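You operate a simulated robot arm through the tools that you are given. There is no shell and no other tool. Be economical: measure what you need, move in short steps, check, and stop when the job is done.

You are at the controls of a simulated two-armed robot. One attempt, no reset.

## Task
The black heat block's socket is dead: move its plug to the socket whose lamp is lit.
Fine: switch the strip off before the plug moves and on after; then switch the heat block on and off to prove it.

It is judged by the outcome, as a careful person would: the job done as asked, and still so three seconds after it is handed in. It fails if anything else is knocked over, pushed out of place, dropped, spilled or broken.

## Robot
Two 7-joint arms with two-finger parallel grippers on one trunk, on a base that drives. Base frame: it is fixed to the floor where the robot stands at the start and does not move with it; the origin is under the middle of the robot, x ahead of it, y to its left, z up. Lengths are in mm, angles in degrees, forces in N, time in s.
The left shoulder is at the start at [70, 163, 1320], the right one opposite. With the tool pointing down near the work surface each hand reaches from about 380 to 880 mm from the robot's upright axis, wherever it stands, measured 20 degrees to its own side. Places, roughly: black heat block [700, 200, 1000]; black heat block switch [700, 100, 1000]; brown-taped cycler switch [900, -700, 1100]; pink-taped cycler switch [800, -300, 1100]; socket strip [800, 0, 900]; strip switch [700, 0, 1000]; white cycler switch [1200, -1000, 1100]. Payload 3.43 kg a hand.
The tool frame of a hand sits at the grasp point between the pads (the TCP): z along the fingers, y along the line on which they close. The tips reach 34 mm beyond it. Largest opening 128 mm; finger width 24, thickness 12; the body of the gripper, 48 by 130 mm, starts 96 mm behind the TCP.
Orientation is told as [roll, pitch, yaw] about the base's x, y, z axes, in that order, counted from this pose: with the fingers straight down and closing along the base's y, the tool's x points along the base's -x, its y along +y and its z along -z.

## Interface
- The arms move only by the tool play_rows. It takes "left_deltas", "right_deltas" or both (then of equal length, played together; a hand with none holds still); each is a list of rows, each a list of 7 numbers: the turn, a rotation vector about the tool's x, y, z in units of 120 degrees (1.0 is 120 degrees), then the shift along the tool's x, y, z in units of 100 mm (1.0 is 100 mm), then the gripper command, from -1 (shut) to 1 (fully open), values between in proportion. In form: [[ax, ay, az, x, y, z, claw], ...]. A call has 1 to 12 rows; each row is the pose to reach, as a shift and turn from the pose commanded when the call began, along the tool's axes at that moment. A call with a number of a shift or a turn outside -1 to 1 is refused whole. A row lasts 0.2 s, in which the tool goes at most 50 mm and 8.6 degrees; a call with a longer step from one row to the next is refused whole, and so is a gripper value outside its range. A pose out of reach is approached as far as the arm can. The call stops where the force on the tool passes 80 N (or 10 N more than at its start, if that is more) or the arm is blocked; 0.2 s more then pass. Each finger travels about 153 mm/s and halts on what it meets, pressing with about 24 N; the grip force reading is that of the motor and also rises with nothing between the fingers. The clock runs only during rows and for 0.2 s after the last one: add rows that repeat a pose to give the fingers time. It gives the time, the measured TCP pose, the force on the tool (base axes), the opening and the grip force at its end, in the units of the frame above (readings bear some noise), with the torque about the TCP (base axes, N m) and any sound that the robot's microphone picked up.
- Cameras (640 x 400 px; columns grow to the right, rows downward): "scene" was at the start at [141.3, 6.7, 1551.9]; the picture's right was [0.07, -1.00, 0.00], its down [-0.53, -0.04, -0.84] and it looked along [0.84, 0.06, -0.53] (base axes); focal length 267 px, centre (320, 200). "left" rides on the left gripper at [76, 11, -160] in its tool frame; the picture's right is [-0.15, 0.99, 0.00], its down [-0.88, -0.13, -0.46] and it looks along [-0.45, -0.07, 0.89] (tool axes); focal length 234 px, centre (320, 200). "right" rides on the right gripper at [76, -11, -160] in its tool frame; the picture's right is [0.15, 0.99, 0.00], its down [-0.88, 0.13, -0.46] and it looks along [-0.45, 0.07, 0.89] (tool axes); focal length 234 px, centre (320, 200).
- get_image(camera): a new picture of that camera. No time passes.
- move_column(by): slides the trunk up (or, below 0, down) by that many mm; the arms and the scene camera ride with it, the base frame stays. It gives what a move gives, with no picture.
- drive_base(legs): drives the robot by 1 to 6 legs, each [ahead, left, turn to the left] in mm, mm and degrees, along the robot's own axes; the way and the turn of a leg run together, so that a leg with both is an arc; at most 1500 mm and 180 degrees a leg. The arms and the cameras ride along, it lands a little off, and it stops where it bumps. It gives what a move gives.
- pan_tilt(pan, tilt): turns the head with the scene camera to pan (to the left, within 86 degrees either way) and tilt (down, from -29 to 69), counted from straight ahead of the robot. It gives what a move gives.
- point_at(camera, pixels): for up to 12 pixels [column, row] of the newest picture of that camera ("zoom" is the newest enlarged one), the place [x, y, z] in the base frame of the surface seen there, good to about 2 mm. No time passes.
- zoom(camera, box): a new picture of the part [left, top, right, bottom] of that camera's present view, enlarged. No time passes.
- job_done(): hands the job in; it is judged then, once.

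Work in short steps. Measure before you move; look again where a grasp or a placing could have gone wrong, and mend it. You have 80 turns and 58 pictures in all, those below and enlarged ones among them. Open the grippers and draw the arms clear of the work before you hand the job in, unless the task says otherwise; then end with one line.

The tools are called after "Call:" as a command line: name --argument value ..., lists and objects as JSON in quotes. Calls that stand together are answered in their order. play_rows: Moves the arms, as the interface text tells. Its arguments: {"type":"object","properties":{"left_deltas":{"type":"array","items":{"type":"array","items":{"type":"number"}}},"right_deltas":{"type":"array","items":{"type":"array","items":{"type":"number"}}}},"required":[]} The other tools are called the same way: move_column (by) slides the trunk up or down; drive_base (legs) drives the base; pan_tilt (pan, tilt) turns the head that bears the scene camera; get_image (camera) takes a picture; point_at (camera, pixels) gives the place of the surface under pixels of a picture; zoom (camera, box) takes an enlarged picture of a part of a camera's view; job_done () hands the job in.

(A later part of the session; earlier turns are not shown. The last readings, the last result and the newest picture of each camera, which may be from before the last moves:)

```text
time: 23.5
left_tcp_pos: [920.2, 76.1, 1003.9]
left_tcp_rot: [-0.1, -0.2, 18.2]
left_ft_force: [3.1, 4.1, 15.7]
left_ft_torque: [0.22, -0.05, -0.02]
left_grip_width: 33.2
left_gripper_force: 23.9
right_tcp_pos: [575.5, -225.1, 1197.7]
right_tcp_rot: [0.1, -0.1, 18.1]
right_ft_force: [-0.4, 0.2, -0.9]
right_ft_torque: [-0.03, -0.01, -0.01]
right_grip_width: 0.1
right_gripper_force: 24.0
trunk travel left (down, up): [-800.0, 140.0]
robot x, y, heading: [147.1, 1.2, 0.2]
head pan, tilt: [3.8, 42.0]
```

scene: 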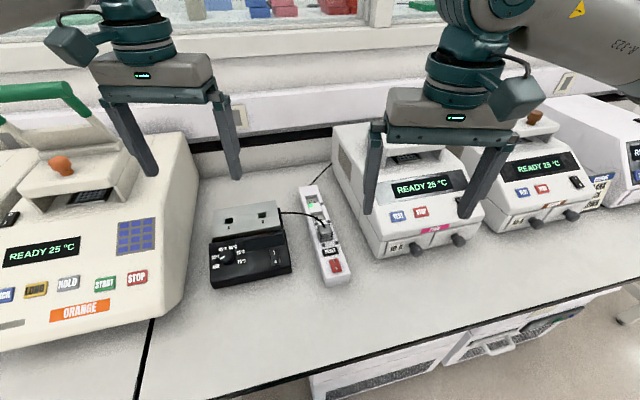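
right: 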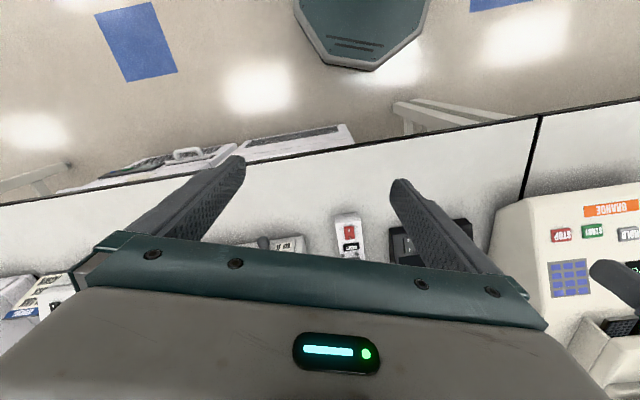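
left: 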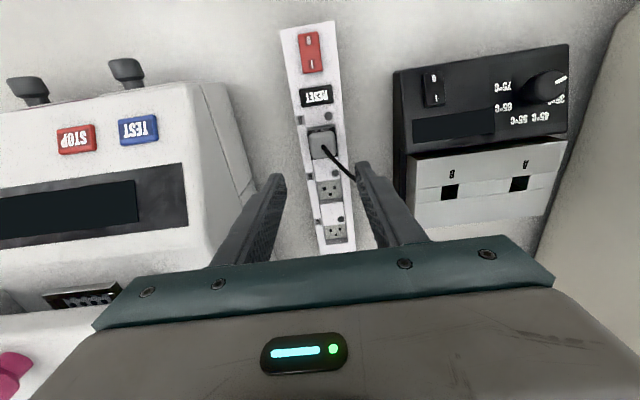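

Bottomed (16 N). I open slightly, just enough to free the plug, and rise straight up slowly.

Call:
play_rows --left_deltas '[[0, 0, 0, 0, 0, 0, -0.32], [0, 0, 0, 0, 0, 0, -0.32], [0, 0, 0, 0, 0, -0.15, -0.32], [0, 0, 0, 0, 0, -0.35, -0.32], [0, 0, 0, 0, 0, -0.6, -0.32], [0, 0, 0, 0, 0, -1.0, -0.32], [0, 0, 0, 0, 0, -1.0, -0.32]]'

Call:
zoom --camera "scene" --box '[260, 150, 370, 250]'

```text
time: 25.1
left_tcp_pos: [923.9, 76.6, 1103.5]
left_tcp_rot: [-0.1, 0.1, 18.1]
left_ft_force: [0.4, 0.6, -0.8]
left_ft_torque: [0.0, -0.01, 0.0]
left_grip_width: 43.6
left_gripper_force: 0.0
right_tcp_pos: [577.0, -223.9, 1196.8]
right_tcp_rot: [0.0, -0.1, 18.1]
right_ft_force: [-0.1, -0.5, 0.1]
right_ft_torque: [0.0, -0.03, -0.01]
right_grip_width: 0.1
right_gripper_force: 24.1
trunk travel left (down, up): [-800.0, 140.0]
robot x, y, heading: [146.3, -1.2, -0.2]
head pan, tilt: [3.8, 42.0]
```

```text
4.00 times, centred on (315, 200) of scene
```

zoom: 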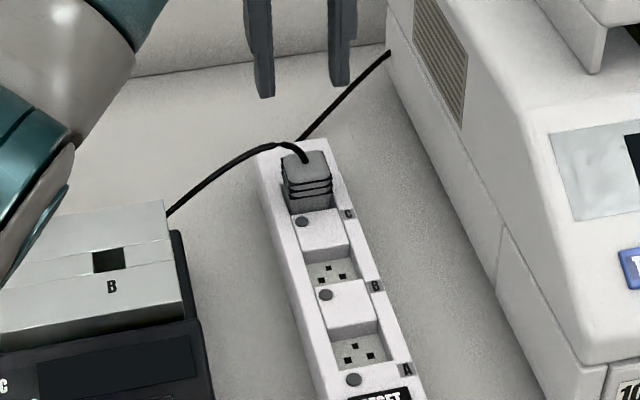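

The plug sits in C and stands by itself. I raise the left hand and move it back-left away from the strip.

Call:
play_rows --left_deltas '[[0, 0, 0, 0, 0, -0.4, -0.32], [0, 0, 0, 0, 0, -0.8, -0.32], [0, 0, 0, 0.25, 0.1, -1.0, -0.5], [0, 0, 0, 0.5, 0.4, -1.0, -1], [0, 0, 0, 0.75, 0.7, -1.0, -1], [0, 0, 0, 1.0, 1.0, -1.0, -1], [0, 0, 0, 1.0, 1.0, -1.0, -1]]'

Call:
play_rows --left_deltas '[[0, 0, 0, 0, 0.25, 0, -1], [0, 0, 0, 0, 0.5, 0, -1], [0, 0, 0, 0, 0.7, 0, -1], [0, 0, 0, 0, 0.7, 0, -1]]'

```text
time: 26.7
left_tcp_pos: [793.9, 142.6, 1201.3]
left_tcp_rot: [0.0, 0.1, 18.2]
left_ft_force: [0.8, -0.6, -0.2]
left_ft_torque: [0.0, -0.02, -0.04]
left_grip_width: 0.0
left_gripper_force: 24.0
right_tcp_pos: [578.6, -224.1, 1196.7]
right_tcp_rot: [0.1, 0.0, 18.1]
right_ft_force: [0.8, 0.2, 0.5]
right_ft_torque: [0.02, 0.07, 0.01]
right_grip_width: 0.0
right_gripper_force: 23.9
trunk travel left (down, up): [-800.0, 140.0]
robot x, y, heading: [148.5, 0.7, 0.2]
head pan, tilt: [3.8, 42.0]
```

```text
time: 27.7
left_tcp_pos: [774.3, 206.8, 1202.0]
left_tcp_rot: [-0.1, 0.0, 18.2]
left_ft_force: [0.9, -0.4, -0.2]
left_ft_torque: [0.01, -0.01, 0.01]
left_grip_width: 0.0
left_gripper_force: 23.6
right_tcp_pos: [578.2, -225.0, 1196.0]
right_tcp_rot: [0.1, 0.0, 18.1]
right_ft_force: [-0.2, -0.3, -0.1]
right_ft_torque: [0.0, 0.0, -0.01]
right_grip_width: 0.0
right_gripper_force: 23.7
trunk travel left (down, up): [-800.0, 140.0]
robot x, y, heading: [149.7, 0.3, 0.3]
head pan, tilt: [3.8, 42.0]
```

Now the right hand travels to above the I end of the strip rocker (686,-1).

Call:
play_rows --right_deltas '[[0, 0, 0, -0.2, 0.23, 0, -1], [0, 0, 0, -0.43, 0.45, 0.1, -1], [0, 0, 0, -0.65, 0.68, 0.3, -1], [0, 0, 0, -0.87, 0.9, 0.5, -1]]'

Call:
play_rows --right_deltas '[[0, 0, 0, -0.22, 0.23, 0.1, -1], [0, 0, 0, -0.43, 0.45, 0.2, -1], [0, 0, 0, -0.65, 0.68, 0.4, -1], [0, 0, 0, -0.86, 0.9, 0.65, -1], [0, 0, 0, -0.86, 0.9, 1.0, -1], [0, 0, 0, -0.86, 0.9, 1.0, -1]]'

Call:
zoom --camera "scene" --box '[270, 190, 390, 290]'

```text
time: 28.7
left_tcp_pos: [775.0, 208.7, 1201.7]
left_tcp_rot: [-0.1, 0.1, 18.2]
left_ft_force: [0.3, -0.4, 0.3]
left_ft_torque: [-0.03, 0.01, 0.03]
left_grip_width: 0.0
left_gripper_force: 23.9
right_tcp_pos: [633.1, -106.4, 1143.0]
right_tcp_rot: [-0.1, 0.0, 18.1]
right_ft_force: [0.0, 0.7, 0.0]
right_ft_torque: [-0.03, -0.01, 0.02]
right_grip_width: 0.0
right_gripper_force: 24.3
trunk travel left (down, up): [-800.0, 140.0]
robot x, y, heading: [154.7, -1.8, 0.2]
head pan, tilt: [3.8, 42.0]
```

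```text
time: 30.1
left_tcp_pos: [775.0, 207.8, 1203.1]
left_tcp_rot: [-0.1, 0.1, 18.2]
left_ft_force: [-0.2, 0.7, -0.1]
left_ft_torque: [0.03, -0.02, -0.03]
left_grip_width: 0.0
left_gripper_force: 23.8
right_tcp_pos: [688.2, 0.3, 1045.6]
right_tcp_rot: [0.0, -0.1, 18.2]
right_ft_force: [-0.5, -0.4, -0.2]
right_ft_torque: [-0.03, -0.02, 0.02]
right_grip_width: 0.0
right_gripper_force: 23.8
trunk travel left (down, up): [-800.0, 140.0]
robot x, y, heading: [148.3, -1.1, -0.0]
head pan, tilt: [3.8, 42.0]
```

```text
4.00 times, centred on (330, 240) of scene
```

zoom: 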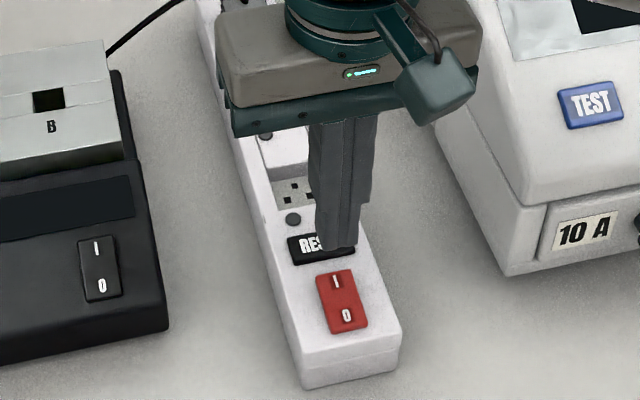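

The tip is over the I end, ~40 mm up, about 7 mm short of RESET; I shift 2 mm back and press gently.

Call:
play_rows --right_deltas '[[0, 0, 0, 0.02, 0, 0.15, -1], [0, 0, 0, 0.02, 0, 0.3, -1], [0, 0, 0, 0.02, 0, 0.36, -1], [0, 0, 0, 0.02, 0, 0.39, -1], [0, 0, 0, 0.02, 0, 0.41, -1], [0, 0, 0, 0.02, 0, 0.43, -1]]'

```text
time: 31.5
left_tcp_pos: [771.7, 206.9, 1205.1]
left_tcp_rot: [-0.2, -0.1, 18.2]
left_ft_force: [0.6, -0.3, -0.6]
left_ft_torque: [-0.03, 0.02, 0.0]
left_grip_width: 0.0
left_gripper_force: 23.8
right_tcp_pos: [685.9, -3.6, 1007.2]
right_tcp_rot: [0.2, -0.3, 18.0]
right_ft_force: [6.0, -3.6, 28.5]
right_ft_torque: [-0.19, 0.1, 0.3]
right_grip_width: 0.0
right_gripper_force: 24.2
trunk travel left (down, up): [-800.0, 140.0]
robot x, y, heading: [150.9, 2.9, -0.1]
head pan, tilt: [3.8, 42.0]
```

Contact with 28 N at the same depth as before; press slightly more, then lift and look at the lamps.

Call:
play_rows --right_deltas '[[0, 0, 0, 0, 0, 0.02, -1], [0, 0, 0, 0, 0, 0.03, -1]]'

Call:
play_rows --right_deltas '[[0, 0, 0, 0, 0, -0.2, -1], [0, 0, 0, 0.2, 0, -0.6, -1], [0, 0, 0, 0.4, -0.2, -0.9, -1], [0, 0, 0, 0.5, -0.6, -1.0, -1], [0, 0, 0, 0.5, -1.0, -1.0, -1], [0, 0, 0, 0.5, -1.0, -1.0, -1]]'

Call:
zoom --camera "scene" --box '[270, 160, 370, 290]'

```text
time: 32.1
left_tcp_pos: [770.9, 207.5, 1205.0]
left_tcp_rot: [-0.2, -0.1, 18.2]
left_ft_force: [0.3, 0.0, 0.7]
left_ft_torque: [-0.01, 0.02, 0.01]
left_grip_width: 0.1
left_gripper_force: 24.1
right_tcp_pos: [684.8, -2.1, 1006.8]
right_tcp_rot: [0.1, -0.5, 18.0]
right_ft_force: [13.8, -4.7, 52.1]
right_ft_torque: [-0.27, 0.1, 0.57]
right_grip_width: 0.0
right_gripper_force: 24.7
trunk travel left (down, up): [-800.0, 140.0]
robot x, y, heading: [152.3, 1.2, -0.0]
head pan, tilt: [3.8, 42.0]
```

```text
time: 33.5
left_tcp_pos: [775.2, 207.6, 1203.1]
left_tcp_rot: [-0.2, 0.0, 18.2]
left_ft_force: [-0.3, 0.7, 0.3]
left_ft_torque: [-0.01, 0.0, -0.01]
left_grip_width: 0.1
left_gripper_force: 24.0
right_tcp_pos: [671.3, -109.7, 1101.6]
right_tcp_rot: [0.1, 0.1, 18.2]
right_ft_force: [-0.6, 0.0, 0.0]
right_ft_torque: [-0.01, 0.0, -0.01]
right_grip_width: 0.0
right_gripper_force: 23.8
trunk travel left (down, up): [-800.0, 140.0]
robot x, y, heading: [150.6, -3.6, 0.1]
head pan, tilt: [3.8, 42.0]
```

```text
3.08 times, centred on (320, 225) of scene
```

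zoom: 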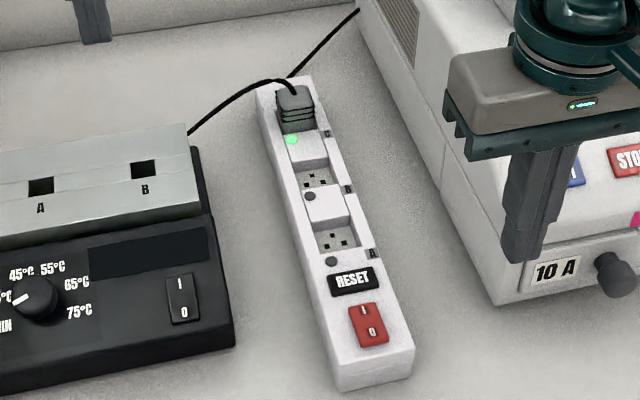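

Lamp C is lit: strip on. I pull the right hand back and measure the heat block's rocker.

Call:
play_rows --right_deltas '[[0, 0, 0, 0.2, -0.1, -0.3, -1], [0, 0, 0, 0.5, -0.2, -0.6, -1], [0, 0, 0, 0.8, -0.4, -0.9, -1], [0, 0, 0, 0.9, -0.6, -1.0, -1]]'

Call:
zoom --camera "scene" --box '[240, 225, 304, 285]'

```text
time: 34.5
left_tcp_pos: [773.8, 204.9, 1203.8]
left_tcp_rot: [0.0, 0.0, 18.2]
left_ft_force: [-0.2, -0.4, 0.3]
left_ft_torque: [0.04, 0.02, -0.01]
left_grip_width: 0.0
left_gripper_force: 23.6
right_tcp_pos: [598.6, -202.7, 1202.8]
right_tcp_rot: [0.1, -0.2, 18.0]
right_ft_force: [0.0, 0.2, 0.1]
right_ft_torque: [0.05, 0.01, 0.0]
right_grip_width: 0.0
right_gripper_force: 24.3
trunk travel left (down, up): [-800.0, 140.0]
robot x, y, heading: [150.8, 0.6, -0.1]
head pan, tilt: [3.8, 42.0]
```

```text
6.67 times, centred on (272, 255) of scene
```

zoom: 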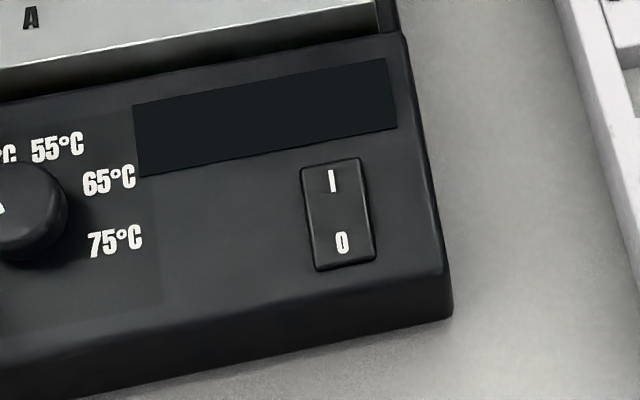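

Call:
point_at --camera "zoom" --pixels '[[302, 170], [362, 158], [316, 268], [374, 258], [333, 181], [342, 243], [338, 215], [280, 230], [400, 220], [30, 165], [260, 110], [420, 290]]'

```text
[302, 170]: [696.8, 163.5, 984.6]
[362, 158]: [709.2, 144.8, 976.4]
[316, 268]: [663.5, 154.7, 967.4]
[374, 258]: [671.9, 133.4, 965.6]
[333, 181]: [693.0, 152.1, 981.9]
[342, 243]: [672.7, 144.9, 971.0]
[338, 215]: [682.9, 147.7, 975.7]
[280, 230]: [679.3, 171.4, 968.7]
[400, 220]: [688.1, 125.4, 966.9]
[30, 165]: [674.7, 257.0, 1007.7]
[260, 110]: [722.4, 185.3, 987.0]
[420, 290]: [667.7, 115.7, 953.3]
```

The heat-block panel slopes ~22°; its rocker (centre (685,149)) has I raised, so it's off. I bring the shut left hand over it, then tilt it 22° to be square to the panel.

Call:
play_rows --left_deltas '[[0, 0, 0, 0.25, -0.06, 0.2, -1], [0, 0, 0, 0.5, -0.13, 0.4, -1], [0, 0, 0, 0.75, -0.2, 0.65, -1], [0, 0, 0, 1.0, -0.26, 0.9, -1]]'

Call:
play_rows --left_deltas '[[0, -0.061, 0, 0.04, 0, 0.2, -1], [0, -0.122, 0, 0.08, 0, 0.4, -1], [0, -0.183, 0, 0.13, 0, 0.6, -1], [0, -0.183, 0, 0.13, 0, 0.75, -1], [0, -0.183, 0, 0.13, 0, 0.75, -1]]'

Call:
zoom --camera "scene" --box '[220, 195, 320, 295]'

```text
time: 35.5
left_tcp_pos: [684.4, 152.5, 1112.4]
left_tcp_rot: [-0.1, 0.0, 18.2]
left_ft_force: [0.2, -0.3, -0.4]
left_ft_torque: [0.0, 0.01, 0.0]
left_grip_width: 0.0
left_gripper_force: 24.0
right_tcp_pos: [599.5, -201.6, 1201.6]
right_tcp_rot: [0.0, 0.0, 18.2]
right_ft_force: [-0.5, -0.2, -0.7]
right_ft_torque: [-0.03, -0.03, 0.01]
right_grip_width: 0.0
right_gripper_force: 23.9
trunk travel left (down, up): [-800.0, 140.0]
robot x, y, heading: [150.5, 1.4, -0.3]
head pan, tilt: [3.8, 42.0]
```

```text
time: 36.7
left_tcp_pos: [672.5, 147.7, 1038.3]
left_tcp_rot: [-0.1, -21.9, 18.2]
left_ft_force: [0.7, 0.1, 0.2]
left_ft_torque: [0.03, -0.02, -0.01]
left_grip_width: 0.0
left_gripper_force: 24.0
right_tcp_pos: [600.1, -203.3, 1201.0]
right_tcp_rot: [0.0, 0.0, 18.2]
right_ft_force: [-0.7, 0.2, 0.6]
right_ft_torque: [-0.03, 0.0, -0.01]
right_grip_width: 0.0
right_gripper_force: 23.4
trunk travel left (down, up): [-800.0, 140.0]
robot x, y, heading: [153.4, -1.2, -0.1]
head pan, tilt: [3.8, 42.0]
```

```text
4.00 times, centred on (270, 245) of scene
```

zoom: 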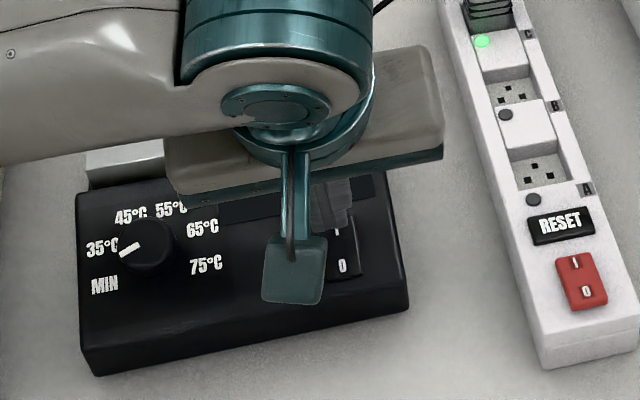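

The tip points at the I half, about 2 mm left of it; I correct and approach along the tool in small steps.

Call:
play_rows --left_deltas '[[0, 0, 0, 0, -0.02, 0.15, -1], [0, 0, 0, 0, -0.02, 0.22, -1], [0, 0, 0, 0, -0.02, 0.25, -1], [0, 0, 0, 0, -0.02, 0.27, -1], [0, 0, 0, 0, -0.02, 0.27, -1]]'

```text
time: 37.9
left_tcp_pos: [680.6, 144.2, 1028.7]
left_tcp_rot: [-0.1, -23.8, 18.6]
left_ft_force: [0.2, -0.3, -0.3]
left_ft_torque: [0.02, 0.01, 0.0]
left_grip_width: 0.1
left_gripper_force: 23.7
right_tcp_pos: [589.1, -211.8, 1205.8]
right_tcp_rot: [0.2, -0.7, 18.0]
right_ft_force: [0.1, -0.2, -0.5]
right_ft_torque: [0.0, 0.03, -0.03]
right_grip_width: 0.0
right_gripper_force: 23.4
trunk travel left (down, up): [-800.0, 140.0]
robot x, y, heading: [148.9, 0.5, 0.0]
head pan, tilt: [3.8, 42.0]
```

No tool force, yet the motion stalled and the trunk leans back: the left arm upstream of the hand is touching something. I back off and look.

Call:
play_rows --left_deltas '[[0, 0, 0, 0, 0, -0.15, -1], [0, 0, 0, 0, 0, -0.27, -1], [0, 0, 0, 0, 0, -0.27, -1]]'

Call:
get_image --camera "scene"

```text
time: 38.7
left_tcp_pos: [673.8, 145.3, 1036.9]
left_tcp_rot: [0.0, -22.0, 18.0]
left_ft_force: [-0.2, 0.4, 0.8]
left_ft_torque: [0.02, -0.02, -0.02]
left_grip_width: 0.1
left_gripper_force: 24.5
right_tcp_pos: [600.3, -201.7, 1200.6]
right_tcp_rot: [0.0, -0.1, 18.0]
right_ft_force: [-0.4, -0.9, 0.2]
right_ft_torque: [-0.02, 0.01, -0.01]
right_grip_width: 0.3
right_gripper_force: 24.4
trunk travel left (down, up): [-800.0, 140.0]
robot x, y, heading: [148.6, 1.0, -0.3]
head pan, tilt: [3.8, 42.0]
```

```text
20 pictures are left
```

scene: 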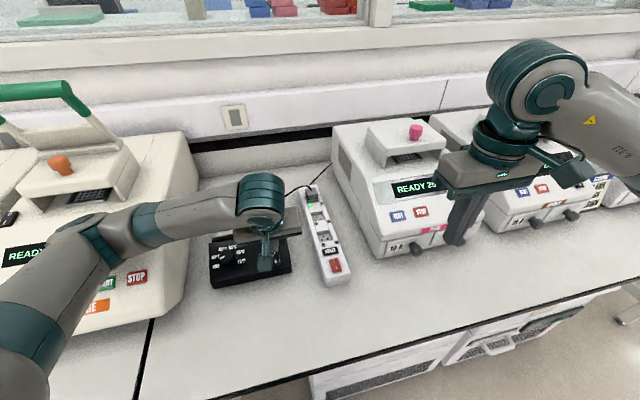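

The left forearm/elbow hangs low beside the left cycler — that was the obstruction. I raise the left hand, raise the trunk and back off from the bench so the elbow has room.

Call:
play_rows --left_deltas '[[0, 0, 0, -0.09, 0, -0.23, -1], [0, 0, 0, -0.19, 0, -0.46, -1], [0, 0, 0, -0.28, 0, -0.7, -1], [0, 0, 0, -0.37, 0, -0.93, -1], [0, 0, 0, -0.37, 0, -0.93, -1]]'

Call:
move_column --by 130

Call:
drive_base --legs '[[-130, 0, 0]]'

Call:
get_image --camera "scene"

```text
time: 39.9
left_tcp_pos: [675.3, 141.9, 1138.3]
left_tcp_rot: [-0.1, -21.9, 18.2]
left_ft_force: [-0.1, -0.1, -0.7]
left_ft_torque: [-0.04, 0.02, 0.0]
left_grip_width: 0.0
left_gripper_force: 24.5
right_tcp_pos: [599.8, -202.0, 1202.3]
right_tcp_rot: [0.0, 0.0, 18.1]
right_ft_force: [0.6, -0.1, 0.1]
right_ft_torque: [0.0, 0.01, 0.01]
right_grip_width: 0.0
right_gripper_force: 23.4
trunk travel left (down, up): [-800.0, 140.0]
robot x, y, heading: [146.9, 1.0, -0.0]
head pan, tilt: [3.8, 42.0]
```

```text
time: 41.5
left_tcp_pos: [675.4, 142.8, 1268.4]
left_tcp_rot: [0.0, -22.0, 18.3]
left_ft_force: [0.3, -0.2, 0.4]
left_ft_torque: [0.0, 0.01, -0.01]
left_grip_width: 0.1
left_gripper_force: 23.6
right_tcp_pos: [600.0, -202.2, 1331.2]
right_tcp_rot: [0.0, 0.0, 18.1]
right_ft_force: [0.6, 0.8, 0.3]
right_ft_torque: [0.0, 0.02, 0.0]
right_grip_width: 0.1
right_gripper_force: 23.8
trunk travel left (down, up): [-930.0, 10.0]
robot x, y, heading: [148.9, 2.8, -0.1]
head pan, tilt: [3.8, 42.0]
```

```text
time: 42.7
left_tcp_pos: [549.8, 143.1, 1268.5]
left_tcp_rot: [-0.2, -21.7, 18.2]
left_ft_force: [-0.7, -0.2, -0.9]
left_ft_torque: [0.0, 0.04, 0.03]
left_grip_width: 0.0
left_gripper_force: 24.5
right_tcp_pos: [475.7, -202.4, 1330.8]
right_tcp_rot: [0.2, 0.1, 18.0]
right_ft_force: [0.0, -0.3, 0.0]
right_ft_torque: [-0.01, 0.01, 0.02]
right_grip_width: 0.0
right_gripper_force: 24.3
trunk travel left (down, up): [-930.0, 10.0]
robot x, y, heading: [19.3, 0.7, -0.2]
head pan, tilt: [3.8, 42.0]
```

```text
19 pictures are left
```

scene: 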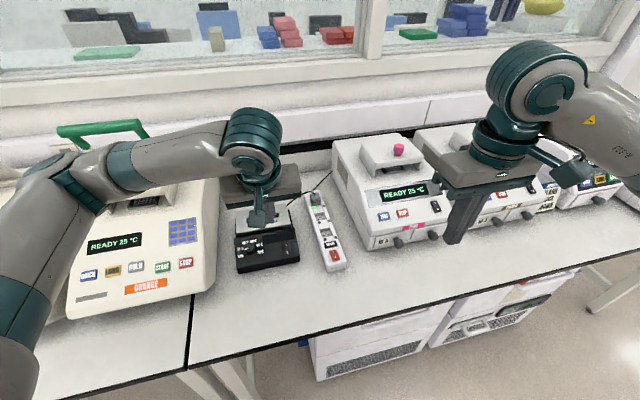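

Both cyclers still read READY and nothing looks displaced. The right arm will have its elbow in front of the bench, so I park the left hand back-left and use the right hand for the heat-block switch.

Call:
play_rows --left_deltas '[[0, 0.04, 0, 0.1, 0.25, -0.15, -1], [0, 0.08, 0, 0.2, 0.5, -0.3, -1], [0, 0.12, 0, 0.3, 0.75, -0.45, -1], [0, 0.183, 0, 0.4, 1.0, -0.6, -1]]' --right_deltas '[[0, 0, 0, -0.25, 0.22, 0.2, -1], [0, 0, 0, -0.5, 0.45, 0.4, -1], [0, 0, 0, -0.75, 0.68, 0.6, -1], [0, 0, 0, -0.99, 0.9, 0.8, -1]]'

Call:
play_rows --left_deltas '[[0, 0, 0, 0, 0.25, -0.1, 0], [0, 0, 0, 0, 0.5, -0.2, 0], [0, 0, 0, 0, 0.75, -0.2, 0], [0, 0, 0, 0, 0.9, -0.2, 0]]' --right_deltas '[[0, 0, 0, -0.25, 0.22, 0.2, -1], [0, 0, 0, -0.5, 0.45, 0.4, -1], [0, 0, 0, -0.75, 0.68, 0.6, -1], [0, 0, 0, -0.99, 0.9, 0.7, -1]]'

Call:
get_image --camera "scene"

```text
time: 43.7
left_tcp_pos: [460.0, 219.6, 1306.8]
left_tcp_rot: [-0.2, 0.0, 18.2]
left_ft_force: [-1.2, -0.1, 0.9]
left_ft_torque: [-0.05, -0.01, 0.02]
left_grip_width: 0.0
left_gripper_force: 24.1
right_tcp_pos: [542.7, -83.5, 1253.8]
right_tcp_rot: [-0.1, 0.0, 18.1]
right_ft_force: [-0.4, 0.1, 1.1]
right_ft_torque: [-0.04, 0.02, -0.01]
right_grip_width: 0.2
right_gripper_force: 24.9
trunk travel left (down, up): [-930.0, 10.0]
robot x, y, heading: [24.8, -0.2, 0.1]
head pan, tilt: [3.8, 42.0]
```

```text
time: 44.7
left_tcp_pos: [429.6, 305.7, 1328.3]
left_tcp_rot: [-0.2, 0.1, 18.1]
left_ft_force: [-0.2, -0.6, -0.4]
left_ft_torque: [0.01, 0.01, 0.0]
left_grip_width: 64.1
left_gripper_force: 0.0
right_tcp_pos: [606.9, 31.8, 1181.9]
right_tcp_rot: [0.0, 0.0, 18.1]
right_ft_force: [0.8, 0.3, 0.0]
right_ft_torque: [0.0, -0.03, 0.01]
right_grip_width: 0.0
right_gripper_force: 23.8
trunk travel left (down, up): [-930.0, 10.0]
robot x, y, heading: [22.5, -2.5, 0.2]
head pan, tilt: [3.8, 42.0]
```

```text
18 pictures are left
```

scene: 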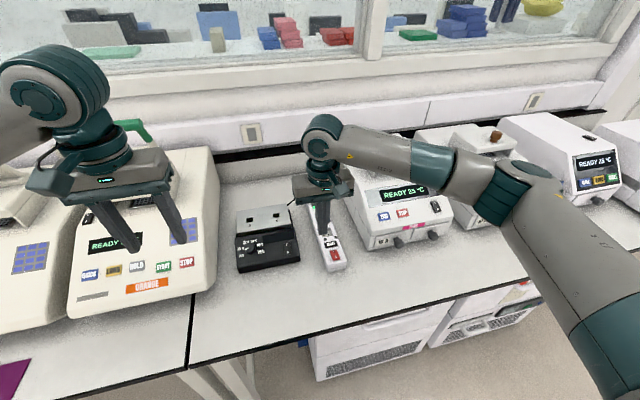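

The right arm's elbow is around (505,190) in the picture; I measure its place and re-measure the heat block's rocker.

Call:
point_at --camera "scene" --pixels '[[430, 165], [505, 190], [390, 150], [590, 260]]'

Call:
zoom --camera "scene" --box '[230, 200, 310, 280]'

```text
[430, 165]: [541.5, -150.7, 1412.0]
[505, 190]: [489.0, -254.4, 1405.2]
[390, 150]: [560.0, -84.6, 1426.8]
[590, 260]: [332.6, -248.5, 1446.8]
```

```text
5.00 times, centred on (270, 240) of scene
```

zoom: 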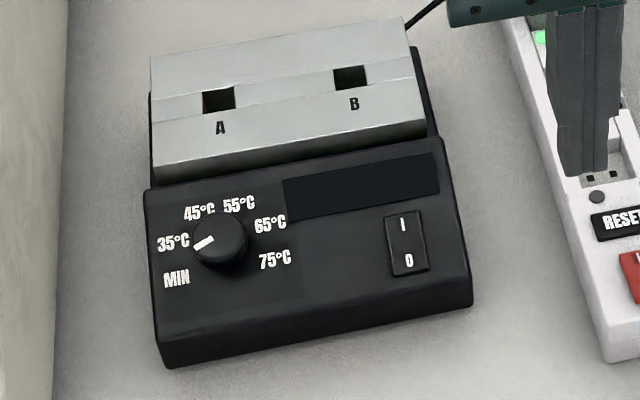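

Call:
point_at --camera "zoom" --pixels '[[386, 218], [422, 210], [393, 276], [428, 268], [403, 225], [409, 260], [405, 242], [370, 250], [445, 235]]'

```text
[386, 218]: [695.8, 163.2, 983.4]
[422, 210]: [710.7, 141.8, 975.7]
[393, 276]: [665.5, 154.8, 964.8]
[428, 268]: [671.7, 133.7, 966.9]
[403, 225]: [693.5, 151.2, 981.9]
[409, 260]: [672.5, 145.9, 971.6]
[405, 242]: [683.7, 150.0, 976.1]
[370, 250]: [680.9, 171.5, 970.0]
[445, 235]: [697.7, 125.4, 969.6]
```

The block hasn't moved. I bring the right hand above its rocker, then tilt and lower to the hover pose.

Call:
play_rows --right_deltas '[[0, 0, 0, -0.25, 0.22, 0.1, -1], [0, 0, 0, -0.5, 0.44, 0.2, -1], [0, 0, 0, -0.75, 0.66, 0.4, -1], [0, 0, 0, -1.0, 0.87, 0.6, -1]]'

Call:
play_rows --right_deltas '[[0, -0.061, 0, 0, 0, 0.2, -1], [0, -0.122, 0, 0, 0, 0.4, -1], [0, -0.183, 0, 0, 0, 0.6, -1], [0, -0.183, 0, 0, 0, 0.75, -1], [0, -0.183, 0, 0, 0, 0.75, -1]]'

Call:
zoom --camera "scene" --box '[220, 150, 380, 280]'

```text
time: 45.7
left_tcp_pos: [431.7, 305.4, 1328.5]
left_tcp_rot: [-0.2, 0.1, 18.1]
left_ft_force: [0.1, 0.0, -0.2]
left_ft_torque: [-0.06, 0.06, 0.03]
left_grip_width: 64.1
left_gripper_force: 0.0
right_tcp_pos: [676.2, 143.1, 1125.2]
right_tcp_rot: [-0.1, 0.0, 18.1]
right_ft_force: [0.2, 0.7, 0.0]
right_ft_torque: [0.0, -0.01, 0.01]
right_grip_width: 0.1
right_gripper_force: 23.7
trunk travel left (down, up): [-930.0, 10.0]
robot x, y, heading: [23.5, 3.1, 0.2]
head pan, tilt: [3.8, 42.0]
```

```text
time: 46.9
left_tcp_pos: [430.6, 304.8, 1329.4]
left_tcp_rot: [-0.1, 0.0, 18.2]
left_ft_force: [0.2, 0.3, -0.7]
left_ft_torque: [0.01, 0.01, 0.01]
left_grip_width: 64.3
left_gripper_force: 0.0
right_tcp_pos: [675.5, 145.2, 1045.9]
right_tcp_rot: [0.0, -22.0, 18.0]
right_ft_force: [-0.2, -0.5, 0.2]
right_ft_torque: [0.01, -0.03, 0.01]
right_grip_width: 0.0
right_gripper_force: 24.3
trunk travel left (down, up): [-930.0, 10.0]
robot x, y, heading: [26.2, -3.4, 0.1]
head pan, tilt: [3.8, 42.0]
```

```text
3.08 times, centred on (300, 215) of scene
```

zoom: 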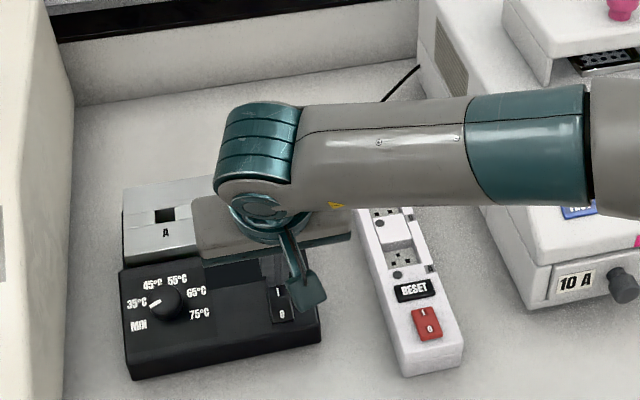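

The tip is ~33 mm off, about 4 mm too far ahead; I correct and approach along the tool in small steps.

Call:
play_rows --right_deltas '[[0, 0, 0, 0.04, 0, 0.15, -1], [0, 0, 0, 0.04, 0, 0.27, -1], [0, 0, 0, 0.04, 0, 0.31, -1], [0, 0, 0, 0.04, 0, 0.34, -1], [0, 0, 0, 0.04, 0, 0.34, -1]]'

```text
time: 48.1
left_tcp_pos: [431.1, 304.5, 1329.1]
left_tcp_rot: [-0.2, 0.0, 18.2]
left_ft_force: [-0.4, 0.0, 0.0]
left_ft_torque: [0.02, 0.01, 0.02]
left_grip_width: 64.0
left_gripper_force: 0.0
right_tcp_pos: [682.1, 147.4, 1014.1]
right_tcp_rot: [-0.1, -22.0, 18.1]
right_ft_force: [-0.5, -0.2, 0.6]
right_ft_torque: [-0.02, -0.01, -0.04]
right_grip_width: 0.1
right_gripper_force: 23.5
trunk travel left (down, up): [-930.0, 10.0]
robot x, y, heading: [22.1, -1.1, 0.1]
head pan, tilt: [3.8, 42.0]
```

No contact yet and no stall; continue in 2 mm steps.

Call:
play_rows --right_deltas '[[0, 0, 0, 0, 0, 0.02, -1], [0, 0, 0, 0, 0, 0.04, -1], [0, 0, 0, 0, 0, 0.055, -1]]'

```text
time: 48.9
left_tcp_pos: [427.8, 301.6, 1331.1]
left_tcp_rot: [-0.1, -0.1, 18.2]
left_ft_force: [-0.3, -0.8, 0.0]
left_ft_torque: [0.0, 0.0, 0.04]
left_grip_width: 64.1
left_gripper_force: 0.1
right_tcp_pos: [681.9, 146.8, 1013.2]
right_tcp_rot: [0.1, -22.4, 17.9]
right_ft_force: [-1.1, -2.4, 26.1]
right_ft_torque: [-0.12, -0.02, 0.05]
right_grip_width: 0.0
right_gripper_force: 24.0
trunk travel left (down, up): [-930.0, 10.0]
robot x, y, heading: [21.8, -3.0, -0.2]
head pan, tilt: [3.8, 42.0]
```

Contact at 26 N; a touch more, then back off and look at the display.

Call:
play_rows --right_deltas '[[0, 0, 0, 0, 0, 0.015, -1], [0, 0, 0, 0, 0, 0.015, -1]]'

Call:
play_rows --right_deltas '[[0, 0, 0, 0, 0, -0.2, -1], [0, 0, 0, 0, 0, -0.4, -1], [0, 0, 0, 0.3, 0, -0.6, -1], [0, 0, 0, 0.6, 0, -0.8, -1], [0, 0, 0, 0.6, 0, -0.8, -1]]'

Call:
zoom --camera "scene" --box '[220, 180, 350, 290]'

```text
time: 49.5
left_tcp_pos: [426.7, 301.1, 1333.0]
left_tcp_rot: [-0.1, -0.2, 18.2]
left_ft_force: [0.1, 0.8, 0.3]
left_ft_torque: [0.01, 0.01, 0.0]
left_grip_width: 63.8
left_gripper_force: 0.1
right_tcp_pos: [682.4, 148.2, 1012.1]
right_tcp_rot: [0.0, -22.6, 18.0]
right_ft_force: [-0.3, -3.0, 44.5]
right_ft_torque: [0.0, -0.07, -0.32]
right_grip_width: 0.0
right_gripper_force: 24.3
trunk travel left (down, up): [-930.0, 10.0]
robot x, y, heading: [22.1, -3.5, 0.3]
head pan, tilt: [3.8, 42.0]
```

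```text
time: 50.7
left_tcp_pos: [429.7, 304.3, 1328.6]
left_tcp_rot: [-0.2, 0.0, 18.2]
left_ft_force: [0.2, 0.3, -0.1]
left_ft_torque: [0.03, 0.03, 0.02]
left_grip_width: 64.2
left_gripper_force: 0.1
right_tcp_pos: [604.8, 122.8, 1060.0]
right_tcp_rot: [0.0, -22.1, 18.0]
right_ft_force: [-0.8, -0.4, -0.1]
right_ft_torque: [-0.02, -0.01, 0.03]
right_grip_width: 0.1
right_gripper_force: 24.2
trunk travel left (down, up): [-930.0, 10.0]
robot x, y, heading: [24.0, 0.1, -0.1]
head pan, tilt: [3.8, 42.0]
```

```text
3.64 times, centred on (285, 235) of scene
```

zoom: 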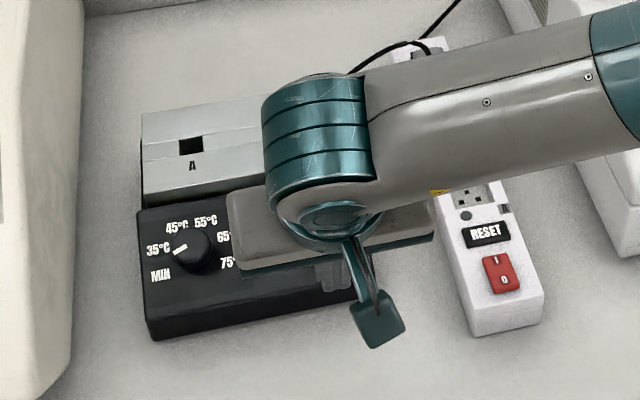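

The hand hides the display; I shift it 100 mm to the right and up, and look again.

Call:
play_rows --right_deltas '[[0, 0, 0, 0, -0.3, -0.2, -1], [0, 0, 0, 0, -0.65, -0.3, -1], [0, 0, 0, 0, -1.0, -0.3, -1], [0, 0, 0, 0, -1.0, -0.3, -1]]'

Call:
zoom --camera "scene" --box '[220, 180, 350, 290]'

```text
time: 51.7
left_tcp_pos: [430.1, 305.3, 1329.3]
left_tcp_rot: [-0.1, 0.1, 18.2]
left_ft_force: [0.1, 0.0, 0.2]
left_ft_torque: [0.01, -0.01, -0.02]
left_grip_width: 64.1
left_gripper_force: 0.0
right_tcp_pos: [628.0, 23.8, 1085.5]
right_tcp_rot: [0.0, -21.9, 18.2]
right_ft_force: [0.2, 0.4, -0.3]
right_ft_torque: [-0.01, 0.01, 0.0]
right_grip_width: 0.1
right_gripper_force: 23.6
trunk travel left (down, up): [-930.0, 10.0]
robot x, y, heading: [23.6, 0.7, -0.1]
head pan, tilt: [3.8, 42.0]
```

```text
3.64 times, centred on (285, 235) of scene
```

zoom: 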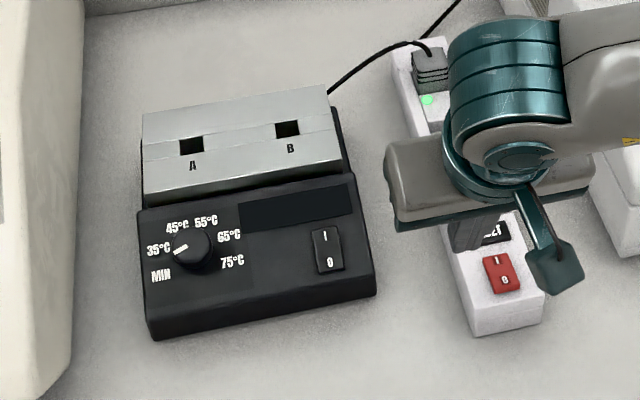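

The display is still dark; I measure the rocker to see whether it flipped.

Call:
zoom --camera "scene" --box '[262, 225, 328, 270]'

Call:
point_at --camera "zoom" --pixels '[[205, 135], [215, 230], [210, 183], [180, 145], [240, 135], [190, 250], [250, 240], [140, 190], [290, 180], [210, 115], [215, 265]]'

```text
8.89 times, centred on (295, 248) of scene
```

zoom: 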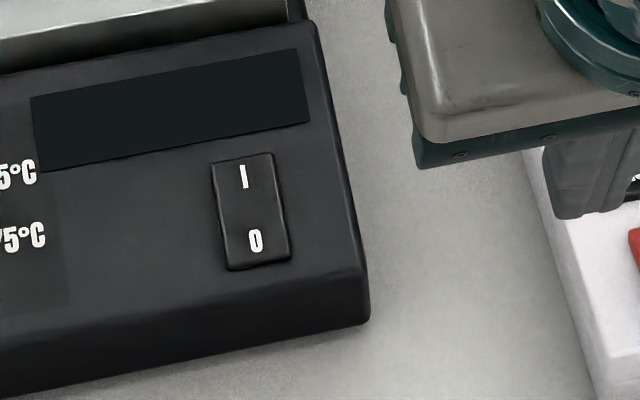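

```text
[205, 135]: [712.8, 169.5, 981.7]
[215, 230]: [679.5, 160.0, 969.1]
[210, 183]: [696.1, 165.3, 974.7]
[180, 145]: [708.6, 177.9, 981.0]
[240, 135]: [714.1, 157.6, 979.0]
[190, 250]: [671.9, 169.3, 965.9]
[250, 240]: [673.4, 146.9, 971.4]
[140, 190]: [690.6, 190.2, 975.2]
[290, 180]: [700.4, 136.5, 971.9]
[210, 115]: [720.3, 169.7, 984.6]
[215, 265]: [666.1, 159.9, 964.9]
```

My sample pixels missed the rocker; I now measure its I and O ends properly at (243,177) and (256,240).

Call:
point_at --camera "zoom" --pixels '[[243, 177], [256, 240], [250, 208], [225, 172], [262, 166], [242, 255], [275, 248]]'

```text
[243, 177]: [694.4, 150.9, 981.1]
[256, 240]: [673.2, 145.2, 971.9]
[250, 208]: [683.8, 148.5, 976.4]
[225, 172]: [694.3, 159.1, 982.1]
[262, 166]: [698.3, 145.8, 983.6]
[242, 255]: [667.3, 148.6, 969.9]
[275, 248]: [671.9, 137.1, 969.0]
```

Rocker is still off: my flat tip spanned its pivot (d −2…20), pressing the middle. I'll re-press nearer the I end with only 12° tilt so the far edge of the tip leads.

Call:
play_rows --right_deltas '[[0, 0.021, 0, -0.2, 0.25, 0.1, -1], [0, 0.042, 0, -0.4, 0.5, 0.25, -1], [0, 0.063, 0, -0.6, 0.75, 0.4, -1], [0, 0.083, 0, -0.81, 1.0, 0.54, -1], [0, 0.083, 0, -0.81, 1.0, 0.54, -1]]'

```text
time: 52.9
left_tcp_pos: [430.6, 303.1, 1330.2]
left_tcp_rot: [-0.1, 0.0, 18.2]
left_ft_force: [0.7, 0.2, -0.5]
left_ft_torque: [0.02, -0.01, -0.03]
left_grip_width: 63.9
left_gripper_force: 0.1
right_tcp_pos: [684.6, 146.8, 1066.6]
right_tcp_rot: [0.1, -12.0, 18.0]
right_ft_force: [0.2, 0.4, -0.5]
right_ft_torque: [0.0, -0.01, 0.01]
right_grip_width: 0.1
right_gripper_force: 24.0
trunk travel left (down, up): [-930.0, 10.0]
robot x, y, heading: [26.0, -1.8, 0.2]
head pan, tilt: [3.8, 42.0]
```

Now approach the I end: about 49 mm along the tool to contact.

Call:
play_rows --right_deltas '[[0, 0, 0, 0.03, 0.018, 0.2, -1], [0, 0, 0, 0.03, 0.018, 0.36, -1], [0, 0, 0, 0.03, 0.018, 0.44, -1], [0, 0, 0, 0.03, 0.018, 0.48, -1], [0, 0, 0, 0.03, 0.018, 0.5, -1], [0, 0, 0, 0.03, 0.018, 0.52, -1]]'

```text
time: 54.3
left_tcp_pos: [430.8, 303.6, 1329.3]
left_tcp_rot: [0.0, 0.0, 18.2]
left_ft_force: [-0.3, 0.5, 0.1]
left_ft_torque: [0.01, -0.02, -0.01]
left_grip_width: 63.9
left_gripper_force: 0.0
right_tcp_pos: [690.9, 152.3, 1017.2]
right_tcp_rot: [0.1, -12.1, 18.1]
right_ft_force: [0.8, 0.3, 2.3]
right_ft_torque: [-0.01, -0.05, 0.03]
right_grip_width: 0.2
right_gripper_force: 23.9
trunk travel left (down, up): [-930.0, 10.0]
robot x, y, heading: [21.5, 2.7, -0.1]
head pan, tilt: [3.8, 42.0]
```

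Contact is just beginning (2 N); press on in 1.5 mm steps.

Call:
play_rows --right_deltas '[[0, 0, 0, 0, 0, 0.015, -1], [0, 0, 0, 0, 0, 0.03, -1], [0, 0, 0, 0, 0, 0.045, -1], [0, 0, 0, 0, 0, 0.06, -1]]'

```text
time: 55.3
left_tcp_pos: [429.6, 302.7, 1331.0]
left_tcp_rot: [0.0, -0.1, 18.2]
left_ft_force: [0.8, -0.2, -0.1]
left_ft_torque: [-0.03, 0.02, -0.04]
left_grip_width: 63.7
left_gripper_force: 0.0
right_tcp_pos: [690.6, 153.4, 1013.0]
right_tcp_rot: [0.1, -12.2, 18.0]
right_ft_force: [-0.6, -0.1, 18.9]
right_ft_torque: [-0.04, 0.07, -0.1]
right_grip_width: 0.0
right_gripper_force: 24.2
trunk travel left (down, up): [-930.0, 10.0]
robot x, y, heading: [25.8, 1.2, 0.1]
head pan, tilt: [3.8, 42.0]
```

Travelled 4 mm with 19 N; a little more, then lift, shift right and look.

Call:
play_rows --right_deltas '[[0, 0, 0, 0, 0, 0.015, -1], [0, 0, 0, 0, 0, 0.02, -1]]'

Call:
play_rows --right_deltas '[[0, 0, 0, 0, 0, -0.25, -1], [0, 0, 0, 0, 0, -0.5, -1], [0, 0, 0, 0.2, -0.3, -0.6, -1], [0, 0, 0, 0.4, -0.65, -0.7, -1], [0, 0, 0, 0.5, -1.0, -0.7, -1], [0, 0, 0, 0.5, -1.0, -0.7, -1]]'

Call:
zoom --camera "scene" --box '[220, 180, 350, 290]'

```text
time: 55.9
left_tcp_pos: [428.1, 303.9, 1331.6]
left_tcp_rot: [-0.2, -0.1, 18.2]
left_ft_force: [-0.5, 0.7, -0.1]
left_ft_torque: [0.0, 0.0, -0.03]
left_grip_width: 63.8
left_gripper_force: 0.1
right_tcp_pos: [690.2, 152.3, 1014.1]
right_tcp_rot: [0.1, -12.5, 18.1]
right_ft_force: [4.8, 2.4, 37.9]
right_ft_torque: [0.07, -0.05, -0.17]
right_grip_width: 0.0
right_gripper_force: 24.0
trunk travel left (down, up): [-930.0, 10.0]
robot x, y, heading: [23.0, -0.2, 0.0]
head pan, tilt: [3.8, 42.0]
```

```text
time: 57.3
left_tcp_pos: [430.7, 303.8, 1329.0]
left_tcp_rot: [-0.1, 0.0, 18.2]
left_ft_force: [0.0, -0.1, 0.4]
left_ft_torque: [-0.02, 0.0, -0.02]
left_grip_width: 64.0
left_gripper_force: 0.0
right_tcp_pos: [662.3, 36.4, 1066.7]
right_tcp_rot: [0.0, -12.1, 18.0]
right_ft_force: [0.0, -0.8, 0.0]
right_ft_torque: [0.02, -0.04, 0.03]
right_grip_width: 0.2
right_gripper_force: 23.9
trunk travel left (down, up): [-930.0, 10.0]
robot x, y, heading: [22.5, 0.4, 0.3]
head pan, tilt: [3.8, 42.0]
```

```text
3.64 times, centred on (285, 235) of scene
```

zoom: 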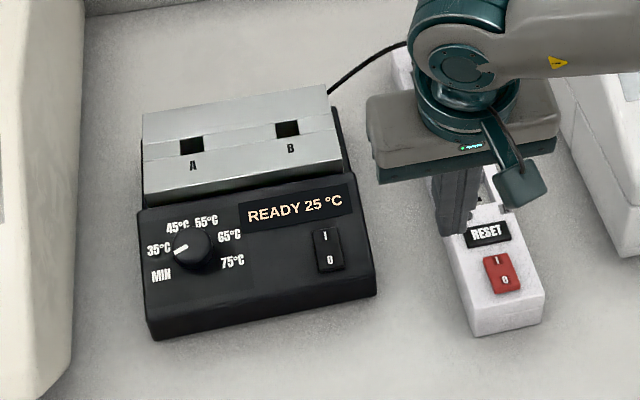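

The heat block reads "READY 25 °C": proven on. Next I set the tilt to 28° and go over the O end to switch it off.

Call:
play_rows --right_deltas '[[0, -0.033, 0, -0.02, 0.25, 0, -1], [0, -0.066, 0, -0.04, 0.5, 0, -1], [0, -0.1, 0, -0.07, 0.75, 0.1, -1], [0, -0.133, 0, -0.09, 1.0, 0.19, -1], [0, -0.133, 0, -0.09, 1.0, 0.19, -1]]'

```text
time: 58.5
left_tcp_pos: [430.3, 304.1, 1329.3]
left_tcp_rot: [0.0, 0.0, 18.2]
left_ft_force: [-0.1, 0.7, 0.1]
left_ft_torque: [0.0, 0.01, -0.02]
left_grip_width: 64.0
left_gripper_force: 0.0
right_tcp_pos: [642.4, 139.0, 1048.3]
right_tcp_rot: [0.1, -27.9, 18.1]
right_ft_force: [0.6, 0.1, -0.2]
right_ft_torque: [-0.02, -0.03, 0.01]
right_grip_width: 0.0
right_gripper_force: 24.2
trunk travel left (down, up): [-930.0, 10.0]
robot x, y, heading: [21.5, 0.0, 0.4]
head pan, tilt: [3.8, 42.0]
```

Approach the O end, ~44 mm to contact, then press in small steps.

Call:
play_rows --right_deltas '[[0, 0, 0, 0.04, -0.03, 0.15, -1], [0, 0, 0, 0.08, -0.03, 0.3, -1], [0, 0, 0, 0.08, -0.03, 0.39, -1], [0, 0, 0, 0.08, -0.03, 0.43, -1], [0, 0, 0, 0.08, -0.03, 0.45, -1], [0, 0, 0, 0.08, -0.03, 0.47, -1]]'

```text
time: 59.9
left_tcp_pos: [430.4, 303.0, 1329.2]
left_tcp_rot: [-0.1, 0.0, 18.3]
left_ft_force: [0.2, -0.5, -0.2]
left_ft_torque: [-0.01, 0.05, 0.01]
left_grip_width: 64.2
left_gripper_force: 0.2
right_tcp_pos: [658.5, 137.8, 1004.4]
right_tcp_rot: [0.1, -28.0, 18.0]
right_ft_force: [0.5, 0.4, 0.4]
right_ft_torque: [0.01, 0.02, 0.0]
right_grip_width: 0.0
right_gripper_force: 24.0
trunk travel left (down, up): [-930.0, 10.0]
robot x, y, heading: [23.8, -0.6, 0.1]
head pan, tilt: [3.8, 42.0]
```

No contact yet; continue in 1.5 mm steps.

Call:
play_rows --right_deltas '[[0, 0, 0, 0, 0, 0.015, -1], [0, 0, 0, 0, 0, 0.03, -1], [0, 0, 0, 0, 0, 0.045, -1], [0, 0, 0, 0, 0, 0.06, -1]]'

```text
time: 60.9
left_tcp_pos: [426.3, 302.0, 1331.2]
left_tcp_rot: [-0.1, -0.2, 18.2]
left_ft_force: [0.0, 0.5, -0.6]
left_ft_torque: [0.0, 0.0, -0.02]
left_grip_width: 64.3
left_gripper_force: 0.0
right_tcp_pos: [659.9, 138.6, 1003.6]
right_tcp_rot: [0.1, -28.3, 18.1]
right_ft_force: [-6.8, -1.1, 24.1]
right_ft_torque: [0.04, 0.1, -0.15]
right_grip_width: 0.1
right_gripper_force: 24.3
trunk travel left (down, up): [-930.0, 10.0]
robot x, y, heading: [25.8, -2.0, 0.0]
head pan, tilt: [3.8, 42.0]
```

25 N on contact; press a little more, then lift aside and look.

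Call:
play_rows --right_deltas '[[0, 0, 0, 0, 0, 0.015, -1], [0, 0, 0, 0, 0, 0.02, -1]]'

Call:
play_rows --right_deltas '[[0, 0, 0, 0, 0, -0.25, -1], [0, 0, 0, 0, 0, -0.5, -1], [0, 0, 0, 0, -0.3, -0.6, -1], [0, 0, 0, 0, -0.65, -0.7, -1], [0, 0, 0, 0, -1.0, -0.7, -1], [0, 0, 0, 0, -1.0, -0.7, -1]]'

Call:
zoom --camera "scene" --box '[220, 180, 350, 290]'

```text
time: 61.5
left_tcp_pos: [425.7, 302.3, 1331.8]
left_tcp_rot: [-0.1, -0.1, 18.2]
left_ft_force: [0.0, 1.0, -1.2]
left_ft_torque: [0.02, 0.0, 0.05]
left_grip_width: 63.9
left_gripper_force: 0.1
right_tcp_pos: [659.6, 139.1, 1002.6]
right_tcp_rot: [0.1, -28.5, 18.0]
right_ft_force: [-3.8, 2.0, 40.4]
right_ft_torque: [0.04, -0.11, 0.0]
right_grip_width: 0.0
right_gripper_force: 23.6
trunk travel left (down, up): [-930.0, 10.0]
robot x, y, heading: [23.3, -0.8, -0.1]
head pan, tilt: [3.8, 42.0]
```

```text
time: 62.9
left_tcp_pos: [429.9, 303.9, 1327.7]
left_tcp_rot: [-0.1, 0.0, 18.1]
left_ft_force: [-0.7, -0.1, 0.5]
left_ft_torque: [-0.03, 0.0, -0.01]
left_grip_width: 64.0
left_gripper_force: 0.1
right_tcp_pos: [661.4, 34.0, 1057.0]
right_tcp_rot: [0.1, -28.0, 18.1]
right_ft_force: [0.6, 0.8, 0.4]
right_ft_torque: [0.01, 0.0, -0.01]
right_grip_width: 0.2
right_gripper_force: 23.7
trunk travel left (down, up): [-930.0, 10.0]
robot x, y, heading: [22.1, -2.9, 0.1]
head pan, tilt: [3.8, 42.0]
```

```text
3.64 times, centred on (285, 235) of scene
```

zoom: 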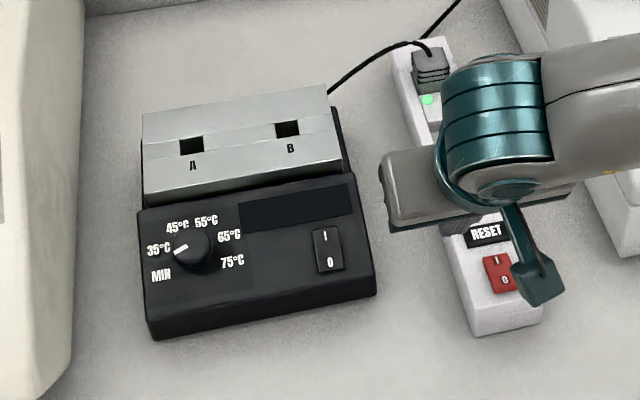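

Display is dark again: heat block off, lamp C still lit. I raise the right hand, open it, draw it clear, then take a last look.

Call:
play_rows --right_deltas '[[0, 0.03, 0, -0.15, 0, -0.3, -1], [0, 0.06, 0, -0.3, 0, -0.6, -1], [0, 0.1, 0, -0.3, -0.2, -0.9, -1], [0, 0.16, 0, -0.1, -0.5, -1.0, -0.5], [0, 0.2, 0, 0.2, -0.8, -1.0, 0], [0, 0.233, 0, 0.4, -1.0, -1.0, 0.5], [0, 0.233, 0, 0.4, -1.0, -1.0, 0.5]]'

Call:
get_image --camera "scene"

Call:
zoom --camera "scene" --box '[280, 170, 370, 280]'

```text
time: 64.5
left_tcp_pos: [430.9, 303.8, 1328.4]
left_tcp_rot: [0.0, -0.1, 18.2]
left_ft_force: [0.2, -0.5, -0.5]
left_ft_torque: [0.0, -0.01, 0.01]
left_grip_width: 63.9
left_gripper_force: 0.1
right_tcp_pos: [613.2, -84.7, 1127.6]
right_tcp_rot: [0.0, 0.0, 18.1]
right_ft_force: [-0.7, 0.5, -0.3]
right_ft_torque: [0.01, -0.01, -0.07]
right_grip_width: 95.8
right_gripper_force: 0.0
trunk travel left (down, up): [-930.0, 10.0]
robot x, y, heading: [21.4, 1.4, 0.3]
head pan, tilt: [3.8, 42.0]
```

```text
10 pictures are left
```

scene: 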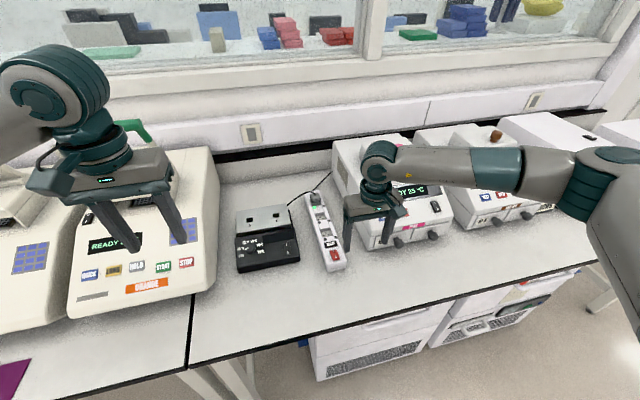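

```text
3.64 times, centred on (325, 225) of scene
```

zoom: 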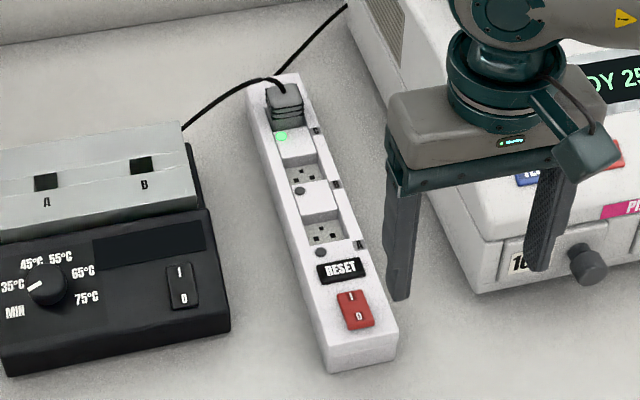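

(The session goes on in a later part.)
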